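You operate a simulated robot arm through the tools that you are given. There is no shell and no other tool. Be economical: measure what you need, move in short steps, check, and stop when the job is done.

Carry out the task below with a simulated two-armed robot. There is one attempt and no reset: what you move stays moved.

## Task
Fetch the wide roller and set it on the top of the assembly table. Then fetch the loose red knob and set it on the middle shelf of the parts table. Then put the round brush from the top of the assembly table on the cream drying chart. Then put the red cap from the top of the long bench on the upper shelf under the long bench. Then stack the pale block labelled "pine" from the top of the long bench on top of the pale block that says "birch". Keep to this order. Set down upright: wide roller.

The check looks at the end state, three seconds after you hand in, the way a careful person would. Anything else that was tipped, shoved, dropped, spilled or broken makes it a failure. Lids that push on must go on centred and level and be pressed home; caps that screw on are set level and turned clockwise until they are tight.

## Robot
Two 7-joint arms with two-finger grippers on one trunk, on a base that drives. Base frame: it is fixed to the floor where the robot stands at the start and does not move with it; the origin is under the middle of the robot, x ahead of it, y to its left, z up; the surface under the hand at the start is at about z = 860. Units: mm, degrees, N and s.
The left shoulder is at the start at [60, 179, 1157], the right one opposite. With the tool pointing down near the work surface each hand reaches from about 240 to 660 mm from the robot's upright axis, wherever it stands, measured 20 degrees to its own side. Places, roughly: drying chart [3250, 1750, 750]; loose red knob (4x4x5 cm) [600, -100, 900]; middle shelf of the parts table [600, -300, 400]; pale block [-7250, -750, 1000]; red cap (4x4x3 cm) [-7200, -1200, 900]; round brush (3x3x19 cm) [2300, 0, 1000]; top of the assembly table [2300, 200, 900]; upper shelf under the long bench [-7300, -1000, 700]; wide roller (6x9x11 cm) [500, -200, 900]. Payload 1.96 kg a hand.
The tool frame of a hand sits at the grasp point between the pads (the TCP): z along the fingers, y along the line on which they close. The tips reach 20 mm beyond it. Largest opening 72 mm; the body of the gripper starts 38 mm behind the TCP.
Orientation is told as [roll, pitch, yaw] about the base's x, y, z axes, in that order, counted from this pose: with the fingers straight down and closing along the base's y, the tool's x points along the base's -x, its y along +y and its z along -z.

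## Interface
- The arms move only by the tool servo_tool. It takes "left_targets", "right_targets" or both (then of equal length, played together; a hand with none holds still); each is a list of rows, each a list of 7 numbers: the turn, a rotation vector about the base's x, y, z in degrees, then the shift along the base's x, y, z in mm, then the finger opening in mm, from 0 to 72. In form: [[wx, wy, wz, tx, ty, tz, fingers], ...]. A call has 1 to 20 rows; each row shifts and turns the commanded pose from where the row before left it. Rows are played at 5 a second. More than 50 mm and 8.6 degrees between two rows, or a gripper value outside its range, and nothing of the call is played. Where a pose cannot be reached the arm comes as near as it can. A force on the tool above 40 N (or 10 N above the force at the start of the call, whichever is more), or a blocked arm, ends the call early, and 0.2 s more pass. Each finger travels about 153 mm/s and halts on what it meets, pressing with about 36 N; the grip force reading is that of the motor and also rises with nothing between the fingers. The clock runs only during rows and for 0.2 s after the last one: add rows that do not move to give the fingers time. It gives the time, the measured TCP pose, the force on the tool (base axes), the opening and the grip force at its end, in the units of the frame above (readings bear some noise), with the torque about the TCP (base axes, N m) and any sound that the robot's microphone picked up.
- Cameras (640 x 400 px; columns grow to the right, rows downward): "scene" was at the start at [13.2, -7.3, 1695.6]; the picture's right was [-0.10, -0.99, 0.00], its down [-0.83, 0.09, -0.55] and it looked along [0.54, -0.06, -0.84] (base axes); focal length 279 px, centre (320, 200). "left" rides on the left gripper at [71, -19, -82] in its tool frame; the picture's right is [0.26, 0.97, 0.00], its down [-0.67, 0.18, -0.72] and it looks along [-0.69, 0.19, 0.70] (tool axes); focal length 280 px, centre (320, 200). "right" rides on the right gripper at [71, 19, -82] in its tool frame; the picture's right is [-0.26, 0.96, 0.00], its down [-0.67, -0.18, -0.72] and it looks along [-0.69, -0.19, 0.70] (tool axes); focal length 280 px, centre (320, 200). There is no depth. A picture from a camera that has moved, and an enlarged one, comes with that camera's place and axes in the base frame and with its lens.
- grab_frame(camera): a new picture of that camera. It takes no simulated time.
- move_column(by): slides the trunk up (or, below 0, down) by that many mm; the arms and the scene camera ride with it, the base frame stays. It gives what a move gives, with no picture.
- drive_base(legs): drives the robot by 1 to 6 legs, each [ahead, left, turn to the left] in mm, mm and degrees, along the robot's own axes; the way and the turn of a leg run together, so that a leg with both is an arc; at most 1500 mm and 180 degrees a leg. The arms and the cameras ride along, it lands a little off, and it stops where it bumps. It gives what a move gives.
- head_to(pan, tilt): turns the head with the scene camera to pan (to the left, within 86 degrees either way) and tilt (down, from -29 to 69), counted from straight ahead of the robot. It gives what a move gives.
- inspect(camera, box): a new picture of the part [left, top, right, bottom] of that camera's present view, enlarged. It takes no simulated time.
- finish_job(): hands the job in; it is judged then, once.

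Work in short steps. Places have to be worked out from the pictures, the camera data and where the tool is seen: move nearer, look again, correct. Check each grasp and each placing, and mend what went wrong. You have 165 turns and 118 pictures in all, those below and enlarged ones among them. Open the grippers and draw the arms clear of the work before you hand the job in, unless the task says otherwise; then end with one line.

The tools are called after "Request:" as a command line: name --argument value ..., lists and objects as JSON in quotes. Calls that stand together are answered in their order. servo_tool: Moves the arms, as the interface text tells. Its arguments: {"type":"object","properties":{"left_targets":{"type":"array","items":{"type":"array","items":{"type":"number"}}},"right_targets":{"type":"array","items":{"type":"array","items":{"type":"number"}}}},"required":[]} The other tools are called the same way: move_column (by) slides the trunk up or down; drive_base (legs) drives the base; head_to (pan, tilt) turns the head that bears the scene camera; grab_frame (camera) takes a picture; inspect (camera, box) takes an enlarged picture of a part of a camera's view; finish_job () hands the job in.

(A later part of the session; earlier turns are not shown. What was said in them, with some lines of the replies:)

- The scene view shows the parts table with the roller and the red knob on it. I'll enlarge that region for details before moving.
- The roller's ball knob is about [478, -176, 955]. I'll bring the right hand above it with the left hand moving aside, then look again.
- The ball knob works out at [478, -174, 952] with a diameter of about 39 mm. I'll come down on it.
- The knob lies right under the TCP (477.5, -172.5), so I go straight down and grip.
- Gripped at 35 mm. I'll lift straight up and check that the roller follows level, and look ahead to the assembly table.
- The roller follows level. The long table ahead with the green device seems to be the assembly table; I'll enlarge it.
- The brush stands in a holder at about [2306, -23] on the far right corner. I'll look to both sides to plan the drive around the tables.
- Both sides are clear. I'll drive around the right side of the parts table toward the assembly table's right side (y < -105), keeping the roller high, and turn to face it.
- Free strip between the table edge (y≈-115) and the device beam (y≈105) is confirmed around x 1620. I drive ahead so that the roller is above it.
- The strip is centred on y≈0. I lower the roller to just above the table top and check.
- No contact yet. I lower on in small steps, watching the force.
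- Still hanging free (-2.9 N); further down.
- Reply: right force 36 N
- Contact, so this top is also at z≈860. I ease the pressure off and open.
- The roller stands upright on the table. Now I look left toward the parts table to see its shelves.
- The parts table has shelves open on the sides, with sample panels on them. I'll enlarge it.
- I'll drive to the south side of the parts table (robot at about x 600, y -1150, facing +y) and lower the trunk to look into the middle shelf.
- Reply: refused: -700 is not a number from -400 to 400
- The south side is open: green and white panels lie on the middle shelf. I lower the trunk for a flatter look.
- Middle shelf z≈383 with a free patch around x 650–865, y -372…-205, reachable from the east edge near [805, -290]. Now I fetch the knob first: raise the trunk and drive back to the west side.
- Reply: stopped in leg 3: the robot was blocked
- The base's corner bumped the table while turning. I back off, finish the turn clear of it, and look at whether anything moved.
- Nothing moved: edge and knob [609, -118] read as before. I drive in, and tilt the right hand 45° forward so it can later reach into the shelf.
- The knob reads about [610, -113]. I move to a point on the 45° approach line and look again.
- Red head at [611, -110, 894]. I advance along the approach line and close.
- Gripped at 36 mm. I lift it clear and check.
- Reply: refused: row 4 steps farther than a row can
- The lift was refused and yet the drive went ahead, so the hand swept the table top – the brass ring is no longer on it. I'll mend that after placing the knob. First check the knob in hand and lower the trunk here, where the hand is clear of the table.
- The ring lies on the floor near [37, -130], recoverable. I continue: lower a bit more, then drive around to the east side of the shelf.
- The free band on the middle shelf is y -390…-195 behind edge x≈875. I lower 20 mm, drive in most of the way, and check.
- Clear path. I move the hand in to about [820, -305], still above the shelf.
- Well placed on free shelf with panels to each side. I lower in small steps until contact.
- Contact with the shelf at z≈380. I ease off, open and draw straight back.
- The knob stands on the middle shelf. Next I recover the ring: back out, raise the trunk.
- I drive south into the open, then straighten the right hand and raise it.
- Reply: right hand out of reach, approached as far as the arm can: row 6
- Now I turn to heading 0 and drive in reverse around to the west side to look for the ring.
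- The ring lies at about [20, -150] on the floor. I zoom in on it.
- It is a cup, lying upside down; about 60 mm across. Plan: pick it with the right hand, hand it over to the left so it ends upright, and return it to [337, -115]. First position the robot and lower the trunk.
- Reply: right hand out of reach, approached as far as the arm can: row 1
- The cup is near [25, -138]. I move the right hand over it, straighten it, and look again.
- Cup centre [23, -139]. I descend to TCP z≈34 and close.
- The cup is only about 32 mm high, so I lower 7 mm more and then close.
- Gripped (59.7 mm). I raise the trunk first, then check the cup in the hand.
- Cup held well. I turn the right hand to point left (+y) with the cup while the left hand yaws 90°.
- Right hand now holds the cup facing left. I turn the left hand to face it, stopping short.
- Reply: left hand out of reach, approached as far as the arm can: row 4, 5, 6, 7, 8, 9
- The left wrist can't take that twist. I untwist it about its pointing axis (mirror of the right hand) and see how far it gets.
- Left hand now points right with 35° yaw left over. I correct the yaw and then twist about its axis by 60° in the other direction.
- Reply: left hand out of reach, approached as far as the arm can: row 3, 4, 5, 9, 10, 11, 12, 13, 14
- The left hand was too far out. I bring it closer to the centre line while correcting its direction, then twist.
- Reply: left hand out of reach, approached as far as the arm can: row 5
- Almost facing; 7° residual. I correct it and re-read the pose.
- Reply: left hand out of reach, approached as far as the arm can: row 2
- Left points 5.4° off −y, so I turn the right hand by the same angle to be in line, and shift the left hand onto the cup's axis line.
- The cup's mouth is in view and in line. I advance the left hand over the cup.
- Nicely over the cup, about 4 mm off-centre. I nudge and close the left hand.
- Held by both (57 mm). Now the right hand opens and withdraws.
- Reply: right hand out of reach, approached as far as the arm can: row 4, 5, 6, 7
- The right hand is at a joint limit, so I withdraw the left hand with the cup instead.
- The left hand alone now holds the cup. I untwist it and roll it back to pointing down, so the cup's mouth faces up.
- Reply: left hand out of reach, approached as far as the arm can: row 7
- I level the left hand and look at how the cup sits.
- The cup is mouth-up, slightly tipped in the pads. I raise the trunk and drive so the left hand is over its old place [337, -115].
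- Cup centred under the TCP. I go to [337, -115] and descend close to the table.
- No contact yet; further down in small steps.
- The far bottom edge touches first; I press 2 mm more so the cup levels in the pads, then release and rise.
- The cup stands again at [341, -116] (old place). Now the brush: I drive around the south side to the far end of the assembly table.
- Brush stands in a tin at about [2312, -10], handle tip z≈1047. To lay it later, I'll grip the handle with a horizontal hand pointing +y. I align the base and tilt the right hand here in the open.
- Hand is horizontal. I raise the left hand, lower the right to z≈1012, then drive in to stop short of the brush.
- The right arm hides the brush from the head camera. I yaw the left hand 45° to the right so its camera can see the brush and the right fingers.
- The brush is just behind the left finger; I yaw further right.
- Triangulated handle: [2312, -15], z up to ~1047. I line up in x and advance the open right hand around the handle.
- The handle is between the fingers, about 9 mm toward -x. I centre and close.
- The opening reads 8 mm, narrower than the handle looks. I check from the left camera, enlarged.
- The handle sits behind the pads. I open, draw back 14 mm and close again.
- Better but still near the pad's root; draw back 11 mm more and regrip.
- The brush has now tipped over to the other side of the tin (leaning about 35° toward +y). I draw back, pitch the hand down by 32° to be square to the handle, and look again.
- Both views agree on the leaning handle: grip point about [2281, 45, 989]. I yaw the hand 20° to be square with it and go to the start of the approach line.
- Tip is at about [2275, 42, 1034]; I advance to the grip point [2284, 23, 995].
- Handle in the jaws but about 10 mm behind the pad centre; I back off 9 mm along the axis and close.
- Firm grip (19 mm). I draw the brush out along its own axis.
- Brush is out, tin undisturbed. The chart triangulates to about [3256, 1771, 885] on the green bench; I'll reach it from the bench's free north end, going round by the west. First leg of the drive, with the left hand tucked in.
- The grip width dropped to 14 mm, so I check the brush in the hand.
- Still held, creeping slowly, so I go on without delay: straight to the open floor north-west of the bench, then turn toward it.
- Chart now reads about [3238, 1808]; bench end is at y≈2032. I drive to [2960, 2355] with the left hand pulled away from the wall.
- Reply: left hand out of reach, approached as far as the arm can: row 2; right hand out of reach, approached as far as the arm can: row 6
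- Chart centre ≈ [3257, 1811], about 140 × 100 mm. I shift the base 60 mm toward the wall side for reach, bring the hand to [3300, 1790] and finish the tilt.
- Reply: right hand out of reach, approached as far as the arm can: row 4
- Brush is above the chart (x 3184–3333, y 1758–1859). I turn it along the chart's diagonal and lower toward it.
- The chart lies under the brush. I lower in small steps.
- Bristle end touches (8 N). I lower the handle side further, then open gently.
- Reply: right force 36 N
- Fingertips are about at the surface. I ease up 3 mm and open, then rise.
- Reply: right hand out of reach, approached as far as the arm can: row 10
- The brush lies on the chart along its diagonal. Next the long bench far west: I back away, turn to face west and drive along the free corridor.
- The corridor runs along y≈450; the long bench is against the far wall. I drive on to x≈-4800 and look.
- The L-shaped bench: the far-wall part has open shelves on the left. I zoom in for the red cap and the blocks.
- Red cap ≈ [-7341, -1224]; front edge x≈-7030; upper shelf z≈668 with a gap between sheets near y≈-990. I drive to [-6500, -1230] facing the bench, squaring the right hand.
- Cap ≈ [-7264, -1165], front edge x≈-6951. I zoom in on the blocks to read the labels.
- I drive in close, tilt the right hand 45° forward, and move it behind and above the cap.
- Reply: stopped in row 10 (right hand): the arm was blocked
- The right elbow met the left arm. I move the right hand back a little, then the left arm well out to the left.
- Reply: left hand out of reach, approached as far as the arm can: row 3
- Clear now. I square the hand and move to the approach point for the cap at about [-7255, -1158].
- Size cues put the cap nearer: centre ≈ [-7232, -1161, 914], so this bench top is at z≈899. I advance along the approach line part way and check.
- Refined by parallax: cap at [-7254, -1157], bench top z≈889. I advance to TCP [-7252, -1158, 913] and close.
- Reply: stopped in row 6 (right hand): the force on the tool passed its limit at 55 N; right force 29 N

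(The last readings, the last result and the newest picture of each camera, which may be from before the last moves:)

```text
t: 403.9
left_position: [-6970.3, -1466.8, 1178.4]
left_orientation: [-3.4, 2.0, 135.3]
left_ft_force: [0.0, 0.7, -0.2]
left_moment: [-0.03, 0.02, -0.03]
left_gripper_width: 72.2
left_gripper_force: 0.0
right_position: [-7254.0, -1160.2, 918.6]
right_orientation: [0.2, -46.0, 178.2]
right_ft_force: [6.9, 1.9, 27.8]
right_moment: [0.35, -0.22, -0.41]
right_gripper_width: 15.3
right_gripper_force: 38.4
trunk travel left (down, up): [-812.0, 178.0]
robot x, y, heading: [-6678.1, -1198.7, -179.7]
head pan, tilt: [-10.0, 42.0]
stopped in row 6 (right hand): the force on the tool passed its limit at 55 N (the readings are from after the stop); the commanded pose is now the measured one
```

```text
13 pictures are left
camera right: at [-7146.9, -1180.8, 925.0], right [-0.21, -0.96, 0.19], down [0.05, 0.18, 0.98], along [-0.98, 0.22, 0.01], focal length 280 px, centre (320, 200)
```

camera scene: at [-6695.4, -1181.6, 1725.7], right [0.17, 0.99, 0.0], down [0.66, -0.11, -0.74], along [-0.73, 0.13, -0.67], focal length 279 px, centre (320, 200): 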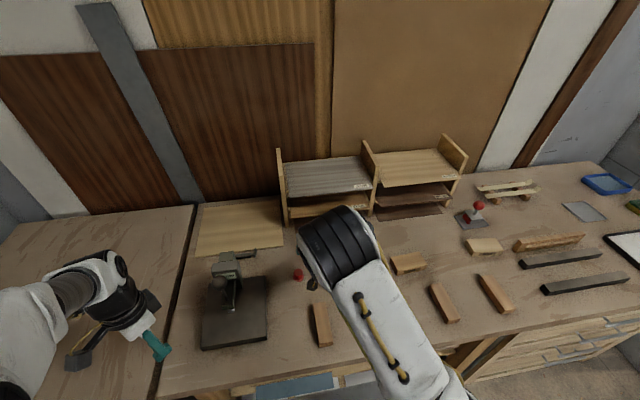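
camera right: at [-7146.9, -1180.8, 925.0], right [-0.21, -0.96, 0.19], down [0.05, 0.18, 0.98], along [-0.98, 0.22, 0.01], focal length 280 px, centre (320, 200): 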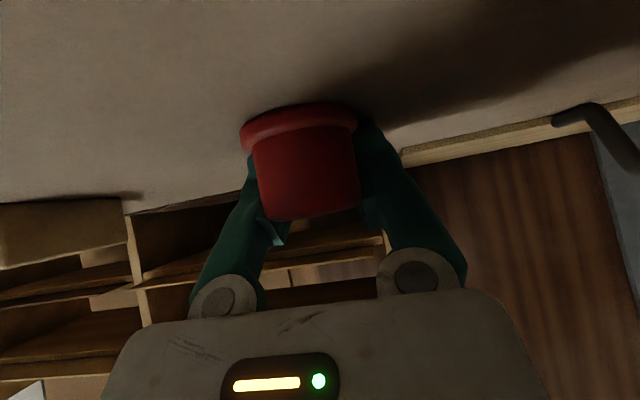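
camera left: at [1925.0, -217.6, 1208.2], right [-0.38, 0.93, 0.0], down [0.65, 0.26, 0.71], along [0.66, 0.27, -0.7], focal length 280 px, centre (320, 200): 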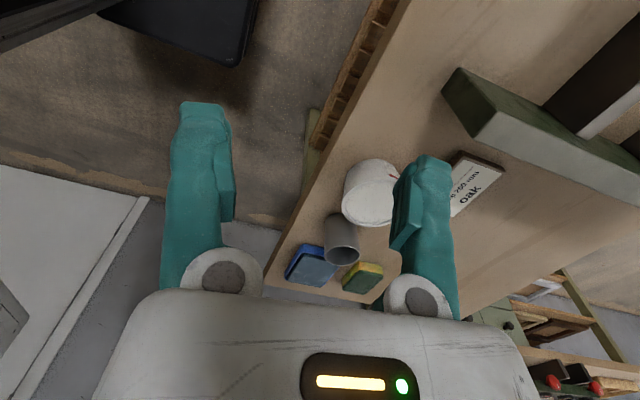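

The pads closed behind the cap and the tips touch the bench (so top z≈898). I open, draw back 17 mm and up 4 mm, and close again.

Request:
servo_tool --right_targets '[[0, 0, 0, 0, 0, 3, 50], [0, 0, 0, 0, 0, 1, 72], [0, 0, 0, 9, 0, 0, 72], [0, 0, 0, 9, 2, 0, 72], [0, 0, 0, 0, 0, 0, 72], [0, 0, 0, 0, 0, 0, 45], [0, 0, 0, 0, 0, 0, 20], [0, 0, 0, 0, 0, 0, 20]]'

Request:
grab_frame --camera "right"

```text
t: 404.4
left_position: [-6971.3, -1466.4, 1177.8]
left_orientation: [-3.4, 2.0, 135.4]
left_ft_force: [0.6, 0.1, 0.1]
left_moment: [-0.02, -0.01, -0.03]
left_gripper_width: 71.8
left_gripper_force: 0.1
right_position: [-7253.4, -1156.9, 918.1]
right_orientation: [0.2, -45.5, 178.0]
right_ft_force: [1.5, 0.1, 0.8]
right_moment: [0.05, 0.0, -0.06]
right_gripper_width: 72.0
right_gripper_force: 0.2
trunk travel left (down, up): [-812.0, 178.0]
robot x, y, heading: [-6675.7, -1197.8, -179.6]
head pan, tilt: [-10.0, 42.0]
stopped in row 2 (right hand): the force on the tool passed its limit at 50 N (the readings are from after the stop); the commanded pose is now the measured one
```

```text
12 pictures are left
camera right: at [-7147.0, -1178.4, 924.8], right [-0.22, -0.96, 0.19], down [0.04, 0.18, 0.98], along [-0.98, 0.22, 0.0], focal length 280 px, centre (320, 200)
```

right: 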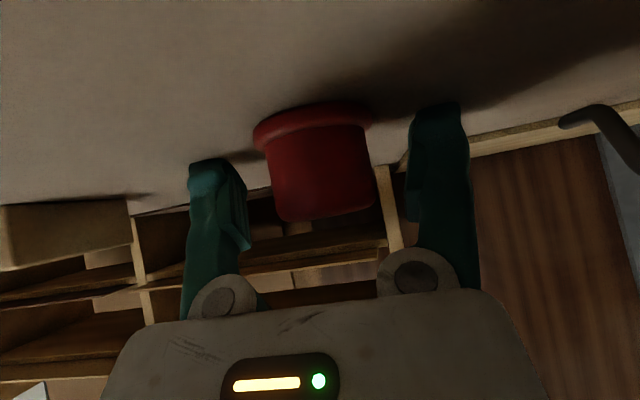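

Opened and free now (the bump was from the release). I save pictures and repeat the draw-back and closing.

Request:
servo_tool --right_targets '[[0, 0, 0, 0, 0, 4, 72], [0, 0, 0, 9, 0, 0, 72], [0, 0, 0, 9, 0, 0, 72], [0, 0, 0, 0, 0, 0, 72], [0, 0, 0, 0, 0, 0, 45], [0, 0, 0, 0, 0, 0, 20], [0, 0, 0, 0, 0, 0, 20]]'

```text
t: 406.0
left_position: [-6970.5, -1467.6, 1177.9]
left_orientation: [-3.5, 2.0, 135.6]
left_ft_force: [0.9, -0.7, 1.2]
left_moment: [-0.02, 0.02, 0.01]
left_gripper_width: 72.0
left_gripper_force: 0.1
right_position: [-7237.5, -1158.3, 923.0]
right_orientation: [0.0, -45.7, 178.0]
right_ft_force: [-6.4, 0.8, 13.7]
right_moment: [0.05, 0.03, 0.01]
right_gripper_width: 24.8
right_gripper_force: 35.8
trunk travel left (down, up): [-812.0, 178.0]
robot x, y, heading: [-6675.0, -1192.2, -179.7]
head pan, tilt: [-10.0, 42.0]
```

Still only a chord (25 mm). I open and draw back 20 mm more, then close.

Request:
servo_tool --right_targets '[[0, 0, 0, 0, 0, 0, 32], [0, 0, 0, 0, 0, 0, 60], [0, 0, 0, 0, 0, 0, 72], [0, 0, 0, 10, 0, 0, 72], [0, 0, 0, 10, 0, -2, 72], [0, 0, 0, 0, 0, 0, 72], [0, 0, 0, 0, 0, 0, 45], [0, 0, 0, 0, 0, 0, 20], [0, 0, 0, 0, 0, 0, 20]]'

Request:
grab_frame --camera "right"

```text
t: 408.0
left_position: [-6972.2, -1469.2, 1176.2]
left_orientation: [-3.5, 2.0, 135.6]
left_ft_force: [0.9, 0.7, -0.1]
left_moment: [0.0, 0.0, -0.01]
left_gripper_width: 72.0
left_gripper_force: 0.1
right_position: [-7215.4, -1158.9, 920.9]
right_orientation: [-0.1, -45.5, 178.0]
right_ft_force: [0.9, 0.0, 0.9]
right_moment: [-0.02, 0.0, -0.02]
right_gripper_width: 28.3
right_gripper_force: 36.0
trunk travel left (down, up): [-812.0, 178.0]
robot x, y, heading: [-6672.2, -1195.5, -179.6]
head pan, tilt: [-10.0, 42.0]
```

```text
11 pictures are left
camera right: at [-7109.4, -1180.0, 927.6], right [-0.22, -0.96, 0.19], down [0.04, 0.18, 0.98], along [-0.98, 0.22, 0.0], focal length 280 px, centre (320, 200)
```

right: 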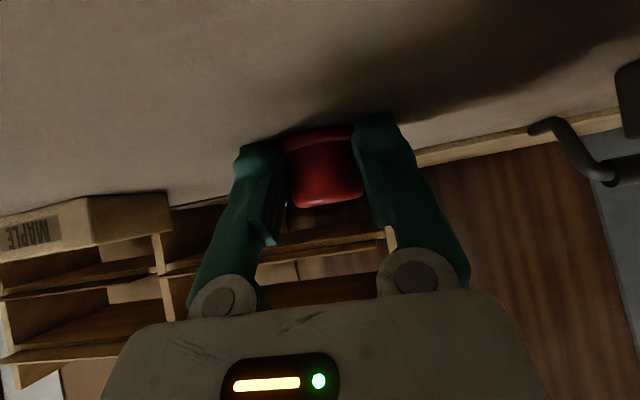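

Cap body held (28 mm). I lift it a little, confirm, then back out from the bench.

Request:
servo_tool --right_targets '[[0, 0, 0, 0, 0, 15, 20], [0, 0, 0, 0, 0, 25, 20], [0, 0, 0, 0, 0, 40, 20], [0, 0, 0, 0, 0, 40, 20], [0, 0, 0, 0, 0, 0, 20]]'

Request:
drive_base --legs '[[-400, 0, 0], [0, -280, 0]]'

Request:
move_column --by -250

Request:
head_to --pan -5 --tilt 38

Request:
grab_frame --camera "scene"

```text
t: 409.2
left_position: [-6972.5, -1468.4, 1177.4]
left_orientation: [-3.6, 2.0, 135.5]
left_ft_force: [-0.6, -0.5, 0.1]
left_moment: [-0.01, -0.02, -0.01]
left_gripper_width: 72.1
left_gripper_force: 0.0
right_position: [-7219.1, -1158.9, 1041.5]
right_orientation: [-0.1, -45.4, 178.1]
right_ft_force: [-1.4, 0.5, 0.2]
right_moment: [0.01, -0.01, 0.02]
right_gripper_width: 28.1
right_gripper_force: 36.2
trunk travel left (down, up): [-812.0, 178.0]
robot x, y, heading: [-6675.1, -1193.8, -180.1]
head pan, tilt: [-10.0, 42.0]
```

```text
t: 413.3
left_position: [-6562.5, -1179.6, 1177.4]
left_orientation: [-3.5, 2.0, 135.1]
left_ft_force: [-0.5, 0.2, -0.6]
left_moment: [0.01, -0.01, 0.03]
left_gripper_width: 72.0
left_gripper_force: 0.2
right_position: [-6807.2, -868.0, 1041.8]
right_orientation: [-0.1, -45.4, 177.8]
right_ft_force: [-0.6, -0.2, -1.1]
right_moment: [-0.03, 0.05, 0.02]
right_gripper_width: 27.3
right_gripper_force: 36.0
trunk travel left (down, up): [-812.0, 178.0]
robot x, y, heading: [-6263.2, -905.4, 179.9]
head pan, tilt: [-10.0, 42.0]
```

```text
t: 415.9
left_position: [-6562.7, -1178.0, 927.5]
left_orientation: [-3.6, 2.0, 135.1]
left_ft_force: [-0.6, -0.1, 0.0]
left_moment: [-0.04, -0.01, -0.03]
left_gripper_width: 72.0
left_gripper_force: 0.0
right_position: [-6806.6, -865.2, 791.1]
right_orientation: [-0.1, -45.5, 177.8]
right_ft_force: [-0.1, 0.3, -0.9]
right_moment: [0.01, 0.01, 0.0]
right_gripper_width: 26.6
right_gripper_force: 35.9
trunk travel left (down, up): [-562.0, 428.0]
robot x, y, heading: [-6268.8, -908.9, 179.9]
head pan, tilt: [-10.0, 42.0]
```

```text
t: 416.6
left_position: [-6562.2, -1178.5, 928.0]
left_orientation: [-3.5, 1.9, 135.1]
left_ft_force: [0.1, -0.2, 0.5]
left_moment: [0.02, -0.02, -0.01]
left_gripper_width: 72.0
left_gripper_force: 0.1
right_position: [-6807.1, -867.2, 790.4]
right_orientation: [-0.1, -45.5, 177.7]
right_ft_force: [-0.4, -0.4, -0.3]
right_moment: [0.01, -0.01, -0.04]
right_gripper_width: 26.3
right_gripper_force: 36.2
trunk travel left (down, up): [-562.0, 428.0]
robot x, y, heading: [-6266.2, -903.5, 180.1]
head pan, tilt: [-5.0, 38.0]
```

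```text
10 pictures are left
camera scene: at [-6287.8, -901.1, 1481.6], right [0.09, 1.0, 0.0], down [0.61, -0.05, -0.79], along [-0.78, 0.07, -0.62], focal length 279 px, centre (320, 200)
```

scene: 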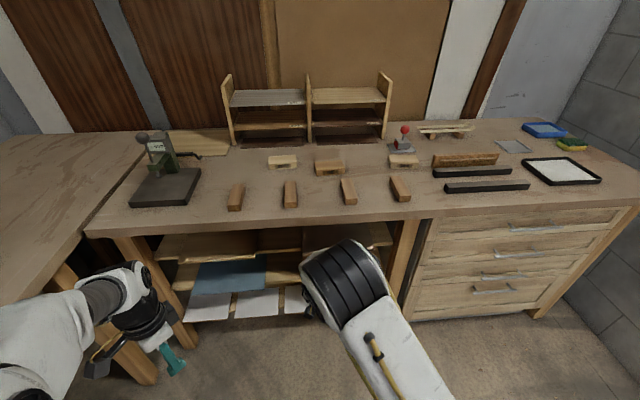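

The cap is gone from the bench top (in hand). One enlarged view to see both the shelf and the block labels.

Request:
inspect --camera "scene" --box '[200, 140, 430, 284]'

```text
2.78 times, centred on (315, 212) of scene
camera zoom: at [-6287.8, -901.1, 1481.6], right [0.09, 1.0, 0.0], down [0.61, -0.05, -0.79], along [-0.78, 0.07, -0.62], focal length 775 px, centre (334, 167)
```

zoom: 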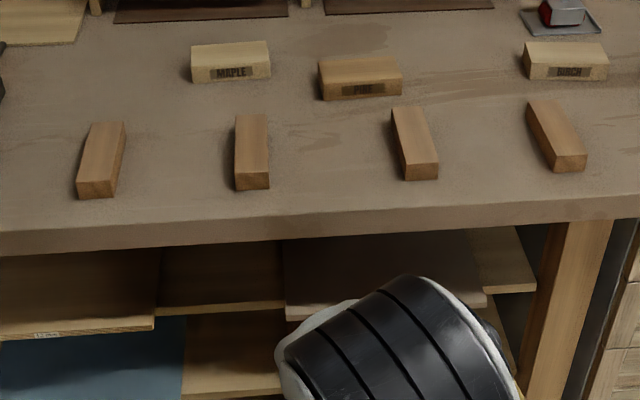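

Labels read MAPLE, PINE, BIRCH from left to right. The upper shelf (z≈694, edge x≈-6987, recessed) is free for y -1075…-905. I flatten the hand by 17° to fit the gap, lower, and drive toward y≈-989.

Request:
servo_tool --right_targets '[[0, 8.5, 0, 0, 0, 0, 15], [0, 8.5, 0, 0, 0, 0, 15], [0, 0, 0, 0, 0, 0, 15]]'

Request:
move_column --by -50

Request:
drive_base --legs '[[0, 122, 0], [130, 0, 0]]'

Request:
grab_frame --camera "right"

```text
t: 417.4
left_position: [-6561.5, -1179.0, 928.0]
left_orientation: [-3.5, 2.0, 135.1]
left_ft_force: [0.3, 0.4, 0.0]
left_moment: [0.0, 0.01, 0.0]
left_gripper_width: 72.0
left_gripper_force: 0.1
right_position: [-6806.5, -866.9, 792.1]
right_orientation: [1.4, -62.5, 176.7]
right_ft_force: [0.4, 0.2, 0.4]
right_moment: [0.02, 0.01, -0.02]
right_gripper_width: 26.0
right_gripper_force: 35.9
trunk travel left (down, up): [-562.0, 428.0]
robot x, y, heading: [-6262.4, -905.2, 179.9]
head pan, tilt: [-5.0, 38.0]
```

```text
t: 418.3
left_position: [-6561.9, -1178.1, 878.7]
left_orientation: [-3.5, 2.0, 135.1]
left_ft_force: [0.7, 0.6, -0.2]
left_moment: [-0.02, 0.02, 0.03]
left_gripper_width: 71.8
left_gripper_force: 0.0
right_position: [-6807.3, -865.4, 742.4]
right_orientation: [1.4, -62.5, 176.7]
right_ft_force: [-0.9, 1.0, -0.7]
right_moment: [0.01, -0.04, 0.0]
right_gripper_width: 25.3
right_gripper_force: 36.2
trunk travel left (down, up): [-512.0, 478.0]
robot x, y, heading: [-6259.8, -907.7, 179.8]
head pan, tilt: [-5.0, 38.0]
```

```text
t: 420.4
left_position: [-6691.9, -1297.4, 877.6]
left_orientation: [-3.5, 2.0, 135.0]
left_ft_force: [0.1, -0.5, 0.4]
left_moment: [0.0, 0.01, -0.01]
left_gripper_width: 72.0
left_gripper_force: 0.0
right_position: [-6935.5, -984.3, 740.6]
right_orientation: [1.3, -62.4, 176.5]
right_ft_force: [-0.8, -0.2, -1.0]
right_moment: [-0.01, 0.0, 0.02]
right_gripper_width: 24.8
right_gripper_force: 36.1
trunk travel left (down, up): [-512.0, 478.0]
robot x, y, heading: [-6393.2, -1026.2, 179.7]
head pan, tilt: [-5.0, 38.0]
```

```text
8 pictures are left
camera right: at [-6832.5, -1006.0, 716.7], right [-0.16, -0.96, 0.24], down [0.33, 0.18, 0.93], along [-0.93, 0.23, 0.29], focal length 280 px, centre (320, 200)
```

right: 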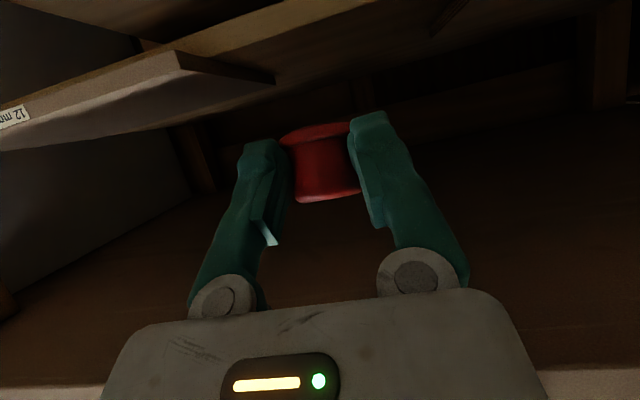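

There is a board on the +y side, so I shift slightly to y≈-1008 and move in over the shelf.

Request:
servo_tool --right_targets '[[0, 0, 0, 0, -12, 0, 15], [0, 0, 0, 0, -12, 0, 15], [0, 0, 0, -22, 0, 0, 15], [0, 0, 0, -22, 0, 0, 15], [0, 0, 0, -22, 0, 0, 15], [0, 0, 0, -22, 0, 0, 15], [0, 0, 0, 0, 0, 0, 15]]'

Request:
grab_frame --camera "right"

```text
t: 422.0
left_position: [-6691.6, -1296.7, 877.4]
left_orientation: [-3.5, 2.1, 135.1]
left_ft_force: [0.2, 0.3, -0.1]
left_moment: [0.01, 0.02, 0.01]
left_gripper_width: 71.9
left_gripper_force: 0.0
right_position: [-7023.0, -1007.0, 740.0]
right_orientation: [1.4, -62.4, 176.6]
right_ft_force: [0.4, -0.1, -0.3]
right_moment: [-0.02, 0.01, 0.01]
right_gripper_width: 24.4
right_gripper_force: 36.5
trunk travel left (down, up): [-512.0, 478.0]
robot x, y, heading: [-6393.7, -1027.6, 180.0]
head pan, tilt: [-5.0, 38.0]
```

```text
7 pictures are left
camera right: at [-6918.8, -1029.7, 716.2], right [-0.16, -0.96, 0.24], down [0.33, 0.18, 0.93], along [-0.93, 0.23, 0.29], focal length 280 px, centre (320, 200)
```

right: 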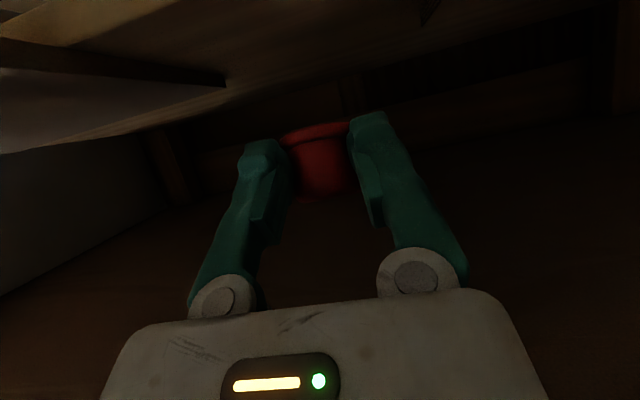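

The cap is past the shelf edge. I go 18 mm deeper and lower in small steps.

Request:
servo_tool --right_targets '[[0, 0, 0, -9, 0, 0, 15], [0, 0, 0, -9, 0, 0, 15], [0, 0, 0, 0, 0, -4, 15], [0, 0, 0, 0, 0, -4, 15], [0, 0, 0, 0, 0, -4, 15], [0, 0, 0, 0, 0, 0, 15]]'

```text
t: 423.4
left_position: [-6690.2, -1295.9, 877.2]
left_orientation: [-3.4, 2.0, 134.9]
left_ft_force: [-0.2, 0.4, -1.3]
left_moment: [0.04, -0.02, 0.01]
left_gripper_width: 72.1
left_gripper_force: 0.0
right_position: [-7042.0, -1008.2, 731.8]
right_orientation: [1.3, -62.4, 176.5]
right_ft_force: [-0.2, 0.0, -1.1]
right_moment: [-0.03, -0.05, 0.0]
right_gripper_width: 23.6
right_gripper_force: 36.0
trunk travel left (down, up): [-512.0, 478.0]
robot x, y, heading: [-6394.4, -1028.8, 179.9]
head pan, tilt: [-5.0, 38.0]
```

Request:
servo_tool --right_targets '[[0, 0, 0, 0, 0, -3, 15], [0, 0, 0, 0, 0, -3, 15], [0, 0, 0, 0, 0, -3, 15], [0, 0, 0, 0, 0, 0, 15]]'

```text
t: 424.4
left_position: [-6691.1, -1296.2, 877.5]
left_orientation: [-3.6, 1.9, 135.0]
left_ft_force: [-0.1, 0.3, -0.5]
left_moment: [-0.02, -0.02, 0.02]
left_gripper_width: 72.1
left_gripper_force: 0.0
right_position: [-7041.5, -1007.4, 720.8]
right_orientation: [1.2, -62.6, 176.5]
right_ft_force: [-1.2, -0.6, 0.3]
right_moment: [0.04, -0.01, 0.0]
right_gripper_width: 23.3
right_gripper_force: 36.1
trunk travel left (down, up): [-512.0, 478.0]
robot x, y, heading: [-6394.0, -1027.9, 179.9]
head pan, tilt: [-5.0, 38.0]
```

Request:
servo_tool --right_targets '[[0, 0, 0, 0, 0, -3, 15], [0, 0, 0, 0, 0, -3, 15], [0, 0, 0, 0, 0, -2, 15], [0, 0, 0, 0, 0, 0, 15]]'

```text
t: 425.4
left_position: [-6691.2, -1296.5, 877.1]
left_orientation: [-3.5, 1.9, 134.9]
left_ft_force: [0.6, -0.2, 0.1]
left_moment: [0.02, -0.01, 0.0]
left_gripper_width: 72.5
left_gripper_force: 0.0
right_position: [-7041.3, -1008.1, 714.2]
right_orientation: [1.4, -62.5, 176.5]
right_ft_force: [-0.2, 0.3, -0.2]
right_moment: [-0.01, 0.0, -0.04]
right_gripper_width: 23.1
right_gripper_force: 36.2
trunk travel left (down, up): [-512.0, 478.0]
robot x, y, heading: [-6393.7, -1026.1, 179.8]
head pan, tilt: [-5.0, 38.0]
```

Request:
servo_tool --right_targets '[[0, 0, 0, 0, 0, -2.5, 15], [0, 0, 0, 0, 0, -2.5, 15], [0, 0, 0, 0, 0, -2.5, 15], [0, 0, 0, 0, 0, 0, 15]]'

```text
t: 426.4
left_position: [-6690.3, -1296.0, 877.2]
left_orientation: [-3.6, 2.0, 134.9]
left_ft_force: [0.2, -0.1, 0.3]
left_moment: [0.0, 0.02, 0.0]
left_gripper_width: 72.1
left_gripper_force: 0.1
right_position: [-7041.2, -1007.5, 704.6]
right_orientation: [1.3, -62.5, 176.6]
right_ft_force: [0.0, 0.2, 0.1]
right_moment: [0.0, -0.01, 0.04]
right_gripper_width: 23.2
right_gripper_force: 35.7
trunk travel left (down, up): [-512.0, 478.0]
robot x, y, heading: [-6392.8, -1029.5, 179.9]
head pan, tilt: [-5.0, 38.0]
```

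Still no contact, so I check with the hand camera.

Request:
grab_frame --camera "right"

```text
6 pictures are left
camera right: at [-6938.0, -1029.7, 680.2], right [-0.16, -0.96, 0.24], down [0.33, 0.18, 0.93], along [-0.93, 0.23, 0.29], focal length 280 px, centre (320, 200)
```

right: 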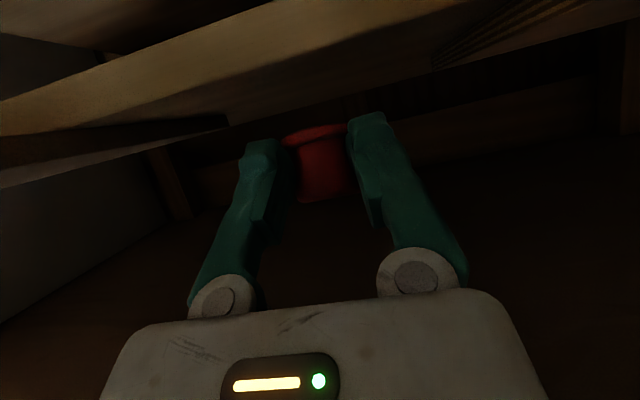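

The shelf edge is further back than I thought (≈-7015, z≈672). I raise 6 mm, go 32 mm deeper, and then lower again.

Request:
servo_tool --right_targets '[[0, 0, 0, 0, 0, 6, 15], [0, 0, 0, -16, 0, 0, 15], [0, 0, 0, -16, 0, 0, 15], [0, 0, 0, 0, 0, -4, 15], [0, 0, 0, 0, 0, -3, 15], [0, 0, 0, 0, 0, -3, 15], [0, 0, 0, 0, 0, 0, 15]]'

```text
t: 428.0
left_position: [-6691.4, -1295.9, 877.5]
left_orientation: [-3.6, 1.9, 135.0]
left_ft_force: [-0.3, 0.6, 0.3]
left_moment: [-0.01, 0.0, -0.01]
left_gripper_width: 71.8
left_gripper_force: 0.1
right_position: [-7074.5, -1008.9, 701.7]
right_orientation: [1.2, -62.5, 176.5]
right_ft_force: [-0.4, -0.3, -0.9]
right_moment: [-0.01, -0.01, -0.01]
right_gripper_width: 22.8
right_gripper_force: 35.4
trunk travel left (down, up): [-512.0, 478.0]
robot x, y, heading: [-6391.9, -1028.1, 179.7]
head pan, tilt: [-5.0, 38.0]
```

Request:
servo_tool --right_targets '[[0, 0, 0, 0, 0, -2.5, 15], [0, 0, 0, 0, 0, -2.5, 15], [0, 0, 0, 0, 0, 0, 15]]'

```text
t: 428.8
left_position: [-6690.9, -1297.3, 878.7]
left_orientation: [-3.5, 2.0, 135.0]
left_ft_force: [-0.1, 0.0, 0.2]
left_moment: [-0.02, 0.02, 0.02]
left_gripper_width: 71.8
left_gripper_force: 0.2
right_position: [-7073.4, -1008.1, 695.7]
right_orientation: [1.2, -62.4, 176.6]
right_ft_force: [-0.3, 0.7, -0.3]
right_moment: [-0.03, 0.0, 0.01]
right_gripper_width: 22.5
right_gripper_force: 36.0
trunk travel left (down, up): [-512.0, 478.0]
robot x, y, heading: [-6396.4, -1026.9, 180.1]
head pan, tilt: [-5.0, 38.0]
```

Request:
servo_tool --right_targets '[[0, 0, 0, 0, 0, -2.5, 15], [0, 0, 0, 0, 0, -2.5, 15], [0, 0, 0, 0, 0, -2, 15], [0, 0, 0, 0, 0, 0, 15]]'

```text
t: 429.8
left_position: [-6691.4, -1295.9, 878.2]
left_orientation: [-3.4, 2.0, 135.1]
left_ft_force: [-0.6, -0.5, 0.2]
left_moment: [0.0, 0.02, -0.02]
left_gripper_width: 72.3
left_gripper_force: 0.1
right_position: [-7073.7, -1009.6, 689.2]
right_orientation: [1.3, -62.4, 176.6]
right_ft_force: [0.9, 0.3, 0.0]
right_moment: [0.01, -0.02, 0.0]
right_gripper_width: 22.1
right_gripper_force: 35.8
trunk travel left (down, up): [-512.0, 478.0]
robot x, y, heading: [-6392.7, -1031.2, 179.8]
head pan, tilt: [-5.0, 38.0]
```

Request:
servo_tool --right_targets '[[0, 0, 0, 0, 0, -2, 15], [0, 0, 0, 0, 0, -2, 15], [0, 0, 0, 0, 0, -2, 15], [0, 0, 0, 0, 0, 0, 15]]'

```text
t: 430.8
left_position: [-6692.0, -1295.3, 877.1]
left_orientation: [-3.5, 2.0, 135.0]
left_ft_force: [-0.1, -0.2, 0.2]
left_moment: [0.01, 0.01, 0.02]
left_gripper_width: 72.0
left_gripper_force: 0.0
right_position: [-7073.0, -1007.8, 684.3]
right_orientation: [1.2, -62.5, 176.5]
right_ft_force: [-0.4, -0.8, 0.5]
right_moment: [0.05, 0.03, -0.05]
right_gripper_width: 22.1
right_gripper_force: 35.6
trunk travel left (down, up): [-512.0, 478.0]
robot x, y, heading: [-6393.3, -1027.3, 180.0]
head pan, tilt: [-5.0, 38.0]
```

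Request:
grab_frame --camera "right"

```text
5 pictures are left
camera right: at [-6969.5, -1029.8, 658.9], right [-0.16, -0.96, 0.24], down [0.33, 0.18, 0.93], along [-0.93, 0.23, 0.29], focal length 280 px, centre (320, 200)
```

right: 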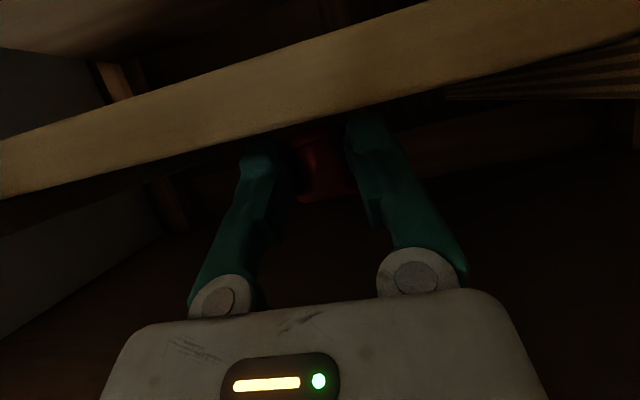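

The shelf edge now occludes the cap's foot, so the cap is past the edge and nearly down (edge ≈-7048, z≈661). I go 20 mm deeper and lower in 2 mm steps.

Request:
servo_tool --right_targets '[[0, 0, 0, 0, 0, 3, 15], [0, 0, 0, -12, 0, 0, 15], [0, 0, 0, -12, 0, 0, 15], [0, 0, 0, 0, 0, -3, 15], [0, 0, 0, 0, 0, -2, 15], [0, 0, 0, 0, 0, -2, 15], [0, 0, 0, 0, 0, 0, 15]]'

```text
t: 432.4
left_position: [-6690.0, -1297.4, 877.1]
left_orientation: [-3.6, 2.1, 135.0]
left_ft_force: [-0.3, -0.2, 1.5]
left_moment: [-0.01, 0.01, 0.0]
left_gripper_width: 71.8
left_gripper_force: 0.1
right_position: [-7097.0, -1007.7, 680.0]
right_orientation: [1.2, -62.6, 176.5]
right_ft_force: [-0.8, -0.6, 3.2]
right_moment: [0.02, 0.03, 0.0]
right_gripper_width: 21.6
right_gripper_force: 36.0
trunk travel left (down, up): [-512.0, 478.0]
robot x, y, heading: [-6394.3, -1028.7, 179.6]
head pan, tilt: [-5.0, 38.0]
```

Request:
servo_tool --right_targets '[[0, 0, 0, 0, 0, -1.5, 15], [0, 0, 0, 0, 0, 0, 15]]'

```text
t: 433.0
left_position: [-6692.0, -1296.0, 877.3]
left_orientation: [-3.4, 2.0, 135.0]
left_ft_force: [-0.1, 1.2, -0.5]
left_moment: [0.03, 0.03, -0.01]
left_gripper_width: 72.0
left_gripper_force: 0.0
right_position: [-7097.7, -1007.8, 677.4]
right_orientation: [1.3, -62.4, 176.5]
right_ft_force: [0.1, 0.4, -0.1]
right_moment: [0.02, -0.01, -0.03]
right_gripper_width: 15.1
right_gripper_force: 0.0
trunk travel left (down, up): [-512.0, 478.0]
robot x, y, heading: [-6390.5, -1025.6, 179.6]
head pan, tilt: [-5.0, 38.0]
```

The pads slipped off the cap as it touched down. I draw the closed hand straight back and look.

Request:
servo_tool --right_targets '[[0, 0, 0, 9, 0, 8, 15], [0, 0, 0, 18, 0, 12, 15], [0, 0, 0, 30, 0, 12, 15], [0, 0, 0, 40, 0, 10, 15], [0, 0, 0, 40, 0, 0, 15], [0, 0, 0, 0, 0, 0, 15]]'

Request:
grab_frame --camera "right"

```text
t: 434.4
left_position: [-6691.7, -1295.6, 877.6]
left_orientation: [-3.5, 2.0, 135.0]
left_ft_force: [0.7, -0.7, 0.8]
left_moment: [0.04, 0.04, 0.0]
left_gripper_width: 72.0
left_gripper_force: 0.0
right_position: [-6957.5, -1006.8, 722.8]
right_orientation: [1.3, -62.4, 176.6]
right_ft_force: [-0.3, 0.6, 0.4]
right_moment: [-0.01, 0.01, 0.03]
right_gripper_width: 14.9
right_gripper_force: 0.1
trunk travel left (down, up): [-512.0, 478.0]
robot x, y, heading: [-6392.9, -1023.7, 180.0]
head pan, tilt: [-5.0, 38.0]
```

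```text
4 pictures are left
camera right: at [-6854.6, -1029.7, 697.7], right [-0.16, -0.96, 0.24], down [0.33, 0.18, 0.93], along [-0.93, 0.23, 0.29], focal length 280 px, centre (320, 200)
```

right: 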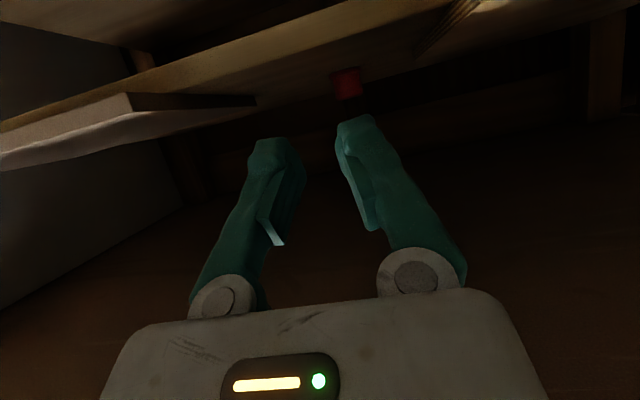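

The cap stands on the upper shelf. Now the pine block: I back out, raise the trunk, straighten the right hand and yaw it 90° so it closes along x (the block's short side).

Request:
drive_base --legs '[[-160, 0, 0]]'

Request:
move_column --by 310

Request:
servo_tool --right_targets '[[0, -7.8, 0, 10, 0, 5, 72], [0, -7.8, 0, 10, 0, 5, 72], [0, -7.8, 0, 10, 0, 5, 72], [0, -7.8, 0, 10, 0, 5, 72], [0, -7.8, 0, 10, 0, 5, 72], [0, -7.8, 0, 10, 0, 5, 72], [0, -7.8, 0, 10, 0, 5, 72], [0, -7.8, 0, 10, 0, 5, 72], [0, 0, 0, 0, 0, 0, 72]]'

```text
t: 435.8
left_position: [-6529.4, -1296.2, 878.0]
left_orientation: [-3.3, 2.0, 134.9]
left_ft_force: [0.3, -0.7, -0.1]
left_moment: [0.01, 0.02, -0.01]
left_gripper_width: 72.0
left_gripper_force: 0.0
right_position: [-6795.3, -1008.3, 721.7]
right_orientation: [1.4, -62.5, 176.6]
right_ft_force: [-0.6, 0.2, 0.1]
right_moment: [0.03, 0.01, -0.01]
right_gripper_width: 14.9
right_gripper_force: 0.1
trunk travel left (down, up): [-512.0, 478.0]
robot x, y, heading: [-6230.8, -1029.3, 179.7]
head pan, tilt: [-5.0, 38.0]
```

```text
t: 438.9
left_position: [-6529.8, -1296.6, 1187.3]
left_orientation: [-3.5, 2.0, 135.0]
left_ft_force: [0.0, 0.1, -0.2]
left_moment: [-0.01, 0.0, 0.0]
left_gripper_width: 71.9
left_gripper_force: 0.2
right_position: [-6796.4, -1008.2, 1032.6]
right_orientation: [1.4, -62.6, 176.5]
right_ft_force: [0.4, -0.5, -0.4]
right_moment: [0.0, -0.03, 0.01]
right_gripper_width: 15.0
right_gripper_force: 0.1
trunk travel left (down, up): [-822.0, 168.0]
robot x, y, heading: [-6233.7, -1028.2, 179.7]
head pan, tilt: [-5.0, 38.0]
```

```text
t: 440.9
left_position: [-6528.9, -1297.7, 1187.6]
left_orientation: [-3.5, 2.1, 134.9]
left_ft_force: [-0.2, 0.0, 0.3]
left_moment: [-0.02, -0.01, -0.01]
left_gripper_width: 72.5
left_gripper_force: 0.0
right_position: [-6717.0, -1007.6, 1071.8]
right_orientation: [-1.9, 0.1, 178.4]
right_ft_force: [0.0, 0.2, 0.4]
right_moment: [-0.02, -0.01, -0.01]
right_gripper_width: 72.1
right_gripper_force: 0.1
trunk travel left (down, up): [-822.0, 168.0]
robot x, y, heading: [-6230.3, -1028.8, 179.9]
head pan, tilt: [-5.0, 38.0]
```

Hand vertical. Now the yaw by -88° with a sideways shift.

Request:
servo_tool --right_targets '[[-1.9, 0, -7, 0, 8, 0, 72], [0, 0, -7.4, 0, 8, 0, 72], [0, 0, -7.4, 0, 8, 0, 72], [0, 0, -7.4, 0, 8, 0, 72], [0, 0, -7.4, 0, 8, 0, 72], [0, 0, -7.4, 0, 8, 0, 72], [0, 0, -7.4, 0, 8, 0, 72], [0, 0, -7.4, 0, 8, 0, 72], [0, 0, -7.4, 0, 8, 0, 72], [0, 0, -7.4, 0, 8, 0, 72], [0, 0, -7.4, 0, 8, 0, 72], [0, 0, -7.4, 0, 8, 0, 72], [0, 0, 0, 0, 0, 0, 72]]'

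Request:
drive_base --legs '[[0, -120, 0], [400, 0, 0]]'

```text
t: 443.7
left_position: [-6529.2, -1296.9, 1188.9]
left_orientation: [-3.6, 2.1, 135.0]
left_ft_force: [0.5, -0.3, -0.4]
left_moment: [-0.03, 0.0, -0.01]
left_gripper_width: 72.0
left_gripper_force: 0.1
right_position: [-6716.7, -912.5, 1072.4]
right_orientation: [0.0, 0.1, 90.0]
right_ft_force: [0.3, 0.2, -0.8]
right_moment: [0.02, 0.02, 0.02]
right_gripper_width: 72.2
right_gripper_force: 0.1
trunk travel left (down, up): [-822.0, 168.0]
robot x, y, heading: [-6228.6, -1026.8, 179.6]
head pan, tilt: [-5.0, 38.0]
```

```text
t: 447.0
left_position: [-6929.9, -1183.1, 1188.8]
left_orientation: [-3.5, 2.1, 135.7]
left_ft_force: [0.7, -0.5, -0.3]
left_moment: [0.01, 0.01, -0.03]
left_gripper_width: 71.9
left_gripper_force: 0.1
right_position: [-7122.4, -801.1, 1071.9]
right_orientation: [0.1, 0.0, 90.7]
right_ft_force: [0.2, 0.8, 0.5]
right_moment: [-0.02, -0.01, 0.02]
right_gripper_width: 72.0
right_gripper_force: 0.0
trunk travel left (down, up): [-822.0, 168.0]
robot x, y, heading: [-6638.5, -912.1, -179.5]
head pan, tilt: [-5.0, 38.0]
```

I move over the pine block's estimated spot and take one picture from the hand camera.

Request:
servo_tool --right_targets '[[0, 0, -0.7, -40, 0, 0, 72], [0, 0, 0, -38, 0, -25, 72], [0, 0, 0, 0, 0, -40, 72], [0, 0, 0, 0, 0, 0, 72]]'

Request:
grab_frame --camera "right"

```text
t: 448.0
left_position: [-6929.9, -1181.6, 1188.5]
left_orientation: [-3.5, 2.0, 135.7]
left_ft_force: [0.5, -1.2, -0.4]
left_moment: [0.03, 0.03, 0.03]
left_gripper_width: 72.2
left_gripper_force: 0.1
right_position: [-7202.3, -800.7, 1005.4]
right_orientation: [0.2, 0.1, 90.0]
right_ft_force: [-1.2, -0.4, -0.9]
right_moment: [0.02, 0.02, 0.0]
right_gripper_width: 72.0
right_gripper_force: 0.1
trunk travel left (down, up): [-822.0, 168.0]
robot x, y, heading: [-6635.5, -909.1, -179.5]
head pan, tilt: [-5.0, 38.0]
```

```text
3 pictures are left
camera right: at [-7221.5, -869.4, 1087.5], right [-0.96, 0.26, 0.0], down [0.18, 0.68, 0.71], along [0.19, 0.69, -0.7], focal length 280 px, centre (320, 200)
```

right: 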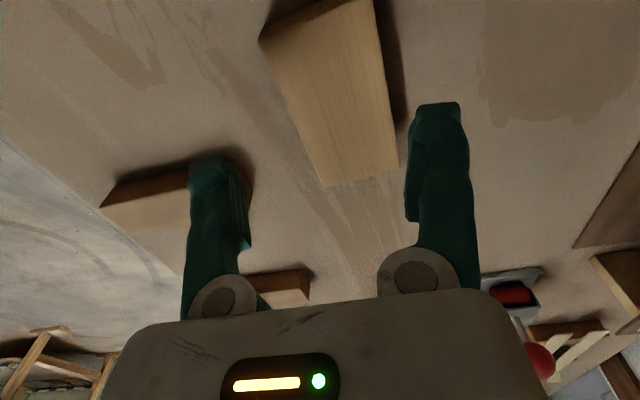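

Pine block: centre ≈ [-7211, -778], about 59 mm wide in x, turned +2°. I align and descend with the fingers astride it.

Request:
servo_tool --right_targets '[[0, 0, 2.2, -9, 22, 0, 72], [0, 0, 0, 0, 0, -25, 72], [0, 0, 0, 0, 0, -25, 72], [0, 0, 0, 0, 0, -15, 72], [0, 0, 0, 0, 0, -8, 72], [0, 0, 0, 0, 0, -8, 72], [0, 0, 0, 0, 0, 0, 72]]'

```text
t: 449.6
left_position: [-6929.8, -1181.9, 1187.6]
left_orientation: [-3.6, 1.9, 135.7]
left_ft_force: [-0.2, 0.8, -0.5]
left_moment: [-0.01, -0.01, -0.02]
left_gripper_width: 72.3
left_gripper_force: 0.1
right_position: [-7209.2, -776.4, 925.4]
right_orientation: [0.0, 0.2, 92.2]
right_ft_force: [-0.3, 0.1, -0.6]
right_moment: [-0.03, -0.02, -0.02]
right_gripper_width: 71.8
right_gripper_force: 0.1
trunk travel left (down, up): [-822.0, 168.0]
robot x, y, heading: [-6635.9, -910.1, -179.4]
head pan, tilt: [-5.0, 38.0]
```

No contact on the way down, so the fingers straddle it. I close and lift slightly to confirm.

Request:
servo_tool --right_targets '[[0, 0, 0, 0, 0, 0, 60], [0, 0, 0, 0, 0, 0, 45], [0, 0, 0, 0, 0, 0, 45], [0, 0, 0, 0, 0, 15, 45], [0, 0, 0, 0, 0, 30, 45], [0, 0, 0, 0, 0, 35, 45], [0, 0, 0, 0, 0, 0, 45]]'

```text
t: 451.2
left_position: [-6930.2, -1181.5, 1186.0]
left_orientation: [-3.5, 2.0, 135.7]
left_ft_force: [0.2, -0.1, 0.2]
left_moment: [0.03, 0.01, -0.03]
left_gripper_width: 72.1
left_gripper_force: 0.0
right_position: [-7210.0, -778.2, 1006.2]
right_orientation: [0.0, 0.1, 92.2]
right_ft_force: [-0.9, -0.8, -0.8]
right_moment: [0.03, -0.01, 0.0]
right_gripper_width: 62.6
right_gripper_force: 35.7
trunk travel left (down, up): [-822.0, 168.0]
robot x, y, heading: [-6635.7, -913.4, -179.5]
head pan, tilt: [-5.0, 38.0]
```

Pine is held (62.6 mm). I drive 170 mm toward the birch block and take a picture from the hand camera short of it.

Request:
drive_base --legs '[[0, -170, 0]]'

Request:
grab_frame --camera "right"

```text
t: 452.7
left_position: [-6931.5, -1014.6, 1187.7]
left_orientation: [-3.5, 2.0, 135.7]
left_ft_force: [-1.3, -0.7, -0.1]
left_moment: [0.02, 0.02, 0.01]
left_gripper_width: 72.3
left_gripper_force: 0.0
right_position: [-7211.2, -608.6, 1005.8]
right_orientation: [0.1, -0.1, 92.1]
right_ft_force: [-1.0, -0.6, -1.1]
right_moment: [0.04, 0.0, -0.01]
right_gripper_width: 62.7
right_gripper_force: 36.3
trunk travel left (down, up): [-822.0, 168.0]
robot x, y, heading: [-6638.7, -738.5, -179.7]
head pan, tilt: [-5.0, 38.0]
```

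```text
2 pictures are left
camera right: at [-7228.8, -678.6, 1089.0], right [-0.97, 0.23, 0.0], down [0.16, 0.68, 0.72], along [0.16, 0.7, -0.7], focal length 280 px, centre (320, 200)
```

right: 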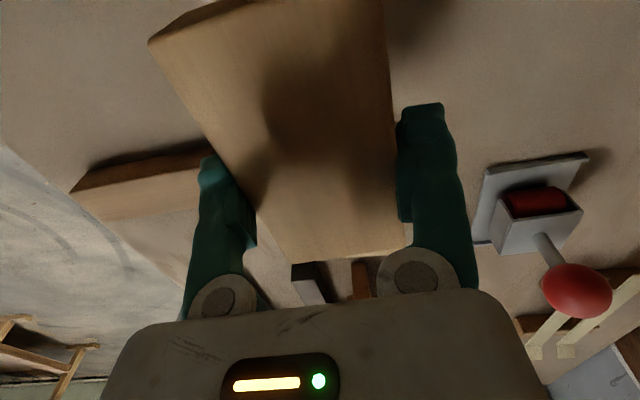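

Birch is hidden behind the held block. From earlier views it is at about [-7224, -485]; I use one head-camera view to confirm.

Request:
inspect --camera "scene" --box '[270, 190, 510, 330]'

```text
2.67 times, centred on (390, 260) of scene
camera zoom: at [-6659.7, -735.1, 1741.6], right [0.08, 1.0, 0.0], down [0.61, -0.05, -0.79], along [-0.79, 0.06, -0.62], focal length 744 px, centre (133, 40)
```

zoom: 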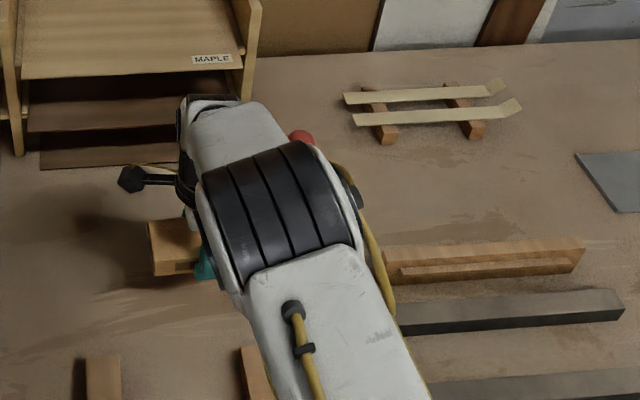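

The elbow hides it, but recomputing with exact axes (checked against the pine's known place) gives birch centre ≈ [-7226, -484], turned about -6°. I drive and align above it.

Request:
drive_base --legs '[[0, -124, 0]]'

```text
t: 453.9
left_position: [-6933.4, -888.7, 1187.6]
left_orientation: [-3.4, 2.0, 135.6]
left_ft_force: [1.2, -0.7, 0.2]
left_moment: [0.02, 0.03, 0.0]
left_gripper_width: 72.3
left_gripper_force: 0.0
right_position: [-7210.7, -483.6, 1006.9]
right_orientation: [0.1, 0.1, 92.1]
right_ft_force: [0.5, -0.7, -1.5]
right_moment: [0.04, -0.03, -0.02]
right_gripper_width: 62.3
right_gripper_force: 36.0
trunk travel left (down, up): [-822.0, 168.0]
robot x, y, heading: [-6636.7, -616.9, -179.7]
head pan, tilt: [-5.0, 38.0]
```

Request:
servo_tool --right_targets '[[0, 0, -8, -15, 0, 0, 45], [0, 0, 0, 0, 0, -20, 45], [0, 0, 0, 0, 0, -15, 45], [0, 0, 0, 0, 0, -8, 45], [0, 0, 0, 0, 0, 0, 45]]'

```text
t: 455.1
left_position: [-6932.8, -888.9, 1187.6]
left_orientation: [-3.5, 2.0, 135.5]
left_ft_force: [0.4, -0.1, -0.4]
left_moment: [-0.05, -0.01, 0.01]
left_gripper_width: 72.1
left_gripper_force: 0.0
right_position: [-7227.4, -481.5, 962.5]
right_orientation: [0.1, 0.1, 84.1]
right_ft_force: [0.3, -0.7, -1.2]
right_moment: [-0.02, 0.0, -0.02]
right_gripper_width: 62.1
right_gripper_force: 35.9
trunk travel left (down, up): [-822.0, 168.0]
robot x, y, heading: [-6640.1, -616.9, -179.5]
head pan, tilt: [-5.0, 38.0]
```

I lower in small steps until the pine touches the birch, reading force and torque.

Request:
servo_tool --right_targets '[[0, 0, 0, 0, 0, -3, 45], [0, 0, 0, 0, 0, -3, 45], [0, 0, 0, 0, 0, -2, 45], [0, 0, 0, 0, 0, 0, 45]]'

```text
t: 456.1
left_position: [-6931.3, -888.6, 1188.2]
left_orientation: [-3.5, 2.0, 135.6]
left_ft_force: [0.2, -0.4, 0.1]
left_moment: [0.03, 0.02, -0.03]
left_gripper_width: 71.8
left_gripper_force: 0.1
right_position: [-7228.7, -481.7, 956.7]
right_orientation: [0.2, 0.1, 84.1]
right_ft_force: [-0.6, 0.1, 2.3]
right_moment: [0.11, 0.02, -0.04]
right_gripper_width: 61.9
right_gripper_force: 36.6
trunk travel left (down, up): [-822.0, 168.0]
robot x, y, heading: [-6639.7, -617.3, -179.6]
head pan, tilt: [-5.0, 38.0]
```

Contact at TCP z≈957. I press 1.5 mm more and take the last picture before releasing.

Request:
servo_tool --right_targets '[[0, 0, 0, 0, 0, -1.5, 45], [0, 0, 0, 0, 0, 0, 45]]'

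Request:
grab_frame --camera "right"

```text
t: 456.8
left_position: [-6932.3, -888.8, 1187.5]
left_orientation: [-3.5, 2.0, 135.6]
left_ft_force: [0.5, -0.3, -0.3]
left_moment: [0.02, -0.02, 0.0]
left_gripper_width: 72.1
left_gripper_force: 0.0
right_position: [-7226.9, -482.5, 955.8]
right_orientation: [0.4, 0.1, 84.0]
right_ft_force: [-4.5, 1.6, 13.9]
right_moment: [0.08, -0.06, 0.0]
right_gripper_width: 62.2
right_gripper_force: 36.2
trunk travel left (down, up): [-822.0, 168.0]
robot x, y, heading: [-6635.9, -617.8, -179.4]
head pan, tilt: [-5.0, 38.0]
```

```text
0 pictures are left
camera right: at [-7254.9, -549.2, 1038.1], right [-0.93, 0.36, 0.0], down [0.25, 0.65, 0.71], along [0.25, 0.67, -0.7], focal length 280 px, centre (320, 200)
```

right: 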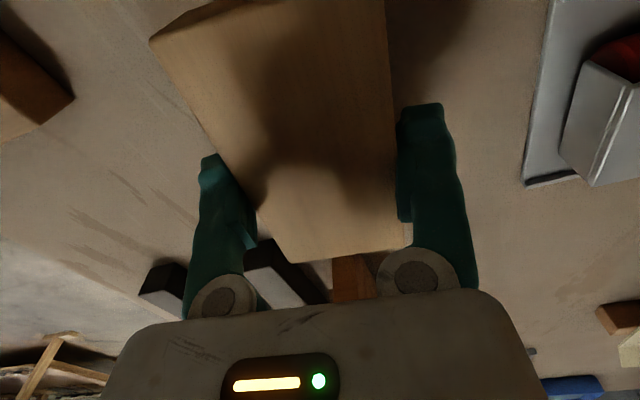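

The contact is centred (offset about 6 mm by torque), birch hidden squarely below. I ease off, open gently and rise.

Request:
servo_tool --right_targets '[[0, 0, 0, 0, 0, 1, 45], [0, 0, 0, 0, 0, 0, 60], [0, 0, 0, 0, 0, 0, 66], [0, 0, 0, 0, 0, 0, 72], [0, 0, 0, 0, 0, 0, 72], [0, 0, 0, 0, 0, 10, 72], [0, 0, 0, 0, 0, 20, 72], [0, 0, 0, 0, 0, 40, 72], [0, 0, 0, 0, 0, 40, 72], [0, 0, 0, 0, 0, 20, 72]]'

```text
t: 458.9
left_position: [-6933.0, -888.8, 1187.4]
left_orientation: [-3.5, 2.1, 135.6]
left_ft_force: [-0.5, -0.8, -1.0]
left_moment: [0.0, 0.02, -0.02]
left_gripper_width: 72.1
left_gripper_force: 0.0
right_position: [-7227.6, -480.6, 1045.3]
right_orientation: [0.4, 0.0, 84.2]
right_ft_force: [0.0, 0.3, -0.1]
right_moment: [0.0, 0.01, -0.01]
right_gripper_width: 71.9
right_gripper_force: 0.0
right hand out of reach, approached as far as the arm can: row 9, 10
trunk travel left (down, up): [-822.0, 168.0]
robot x, y, heading: [-6638.6, -615.4, -179.4]
head pan, tilt: [-5.0, 38.0]
```

Released cleanly with no side force. I back the robot away from the bench so both arms are clear.

Request:
drive_base --legs '[[-400, 0, 0]]'

Request:
finish_job

```text
t: 461.4
left_position: [-6528.5, -885.0, 1185.8]
left_orientation: [-3.6, 1.9, 136.3]
left_ft_force: [-1.0, -0.2, -0.1]
left_moment: [0.01, -0.01, 0.02]
left_gripper_width: 72.0
left_gripper_force: 0.0
right_position: [-6827.3, -482.1, 1044.2]
right_orientation: [0.4, 0.1, 84.9]
right_ft_force: [1.2, -0.8, -0.1]
right_moment: [-0.02, -0.02, 0.0]
right_gripper_width: 71.9
right_gripper_force: 0.0
trunk travel left (down, up): [-822.0, 168.0]
robot x, y, heading: [-6235.5, -612.5, -179.3]
head pan, tilt: [-5.0, 38.0]
```

```text
The job is handed in.
```

All five items are placed in order and the job is handed in. I knocked a wooden cup off the parts table onto the floor and put it back upright within about 5 mm of its old spot. I had no pictures left to check the pine-on-birch stack after letting go; force and torque at contact indicated it was centred.
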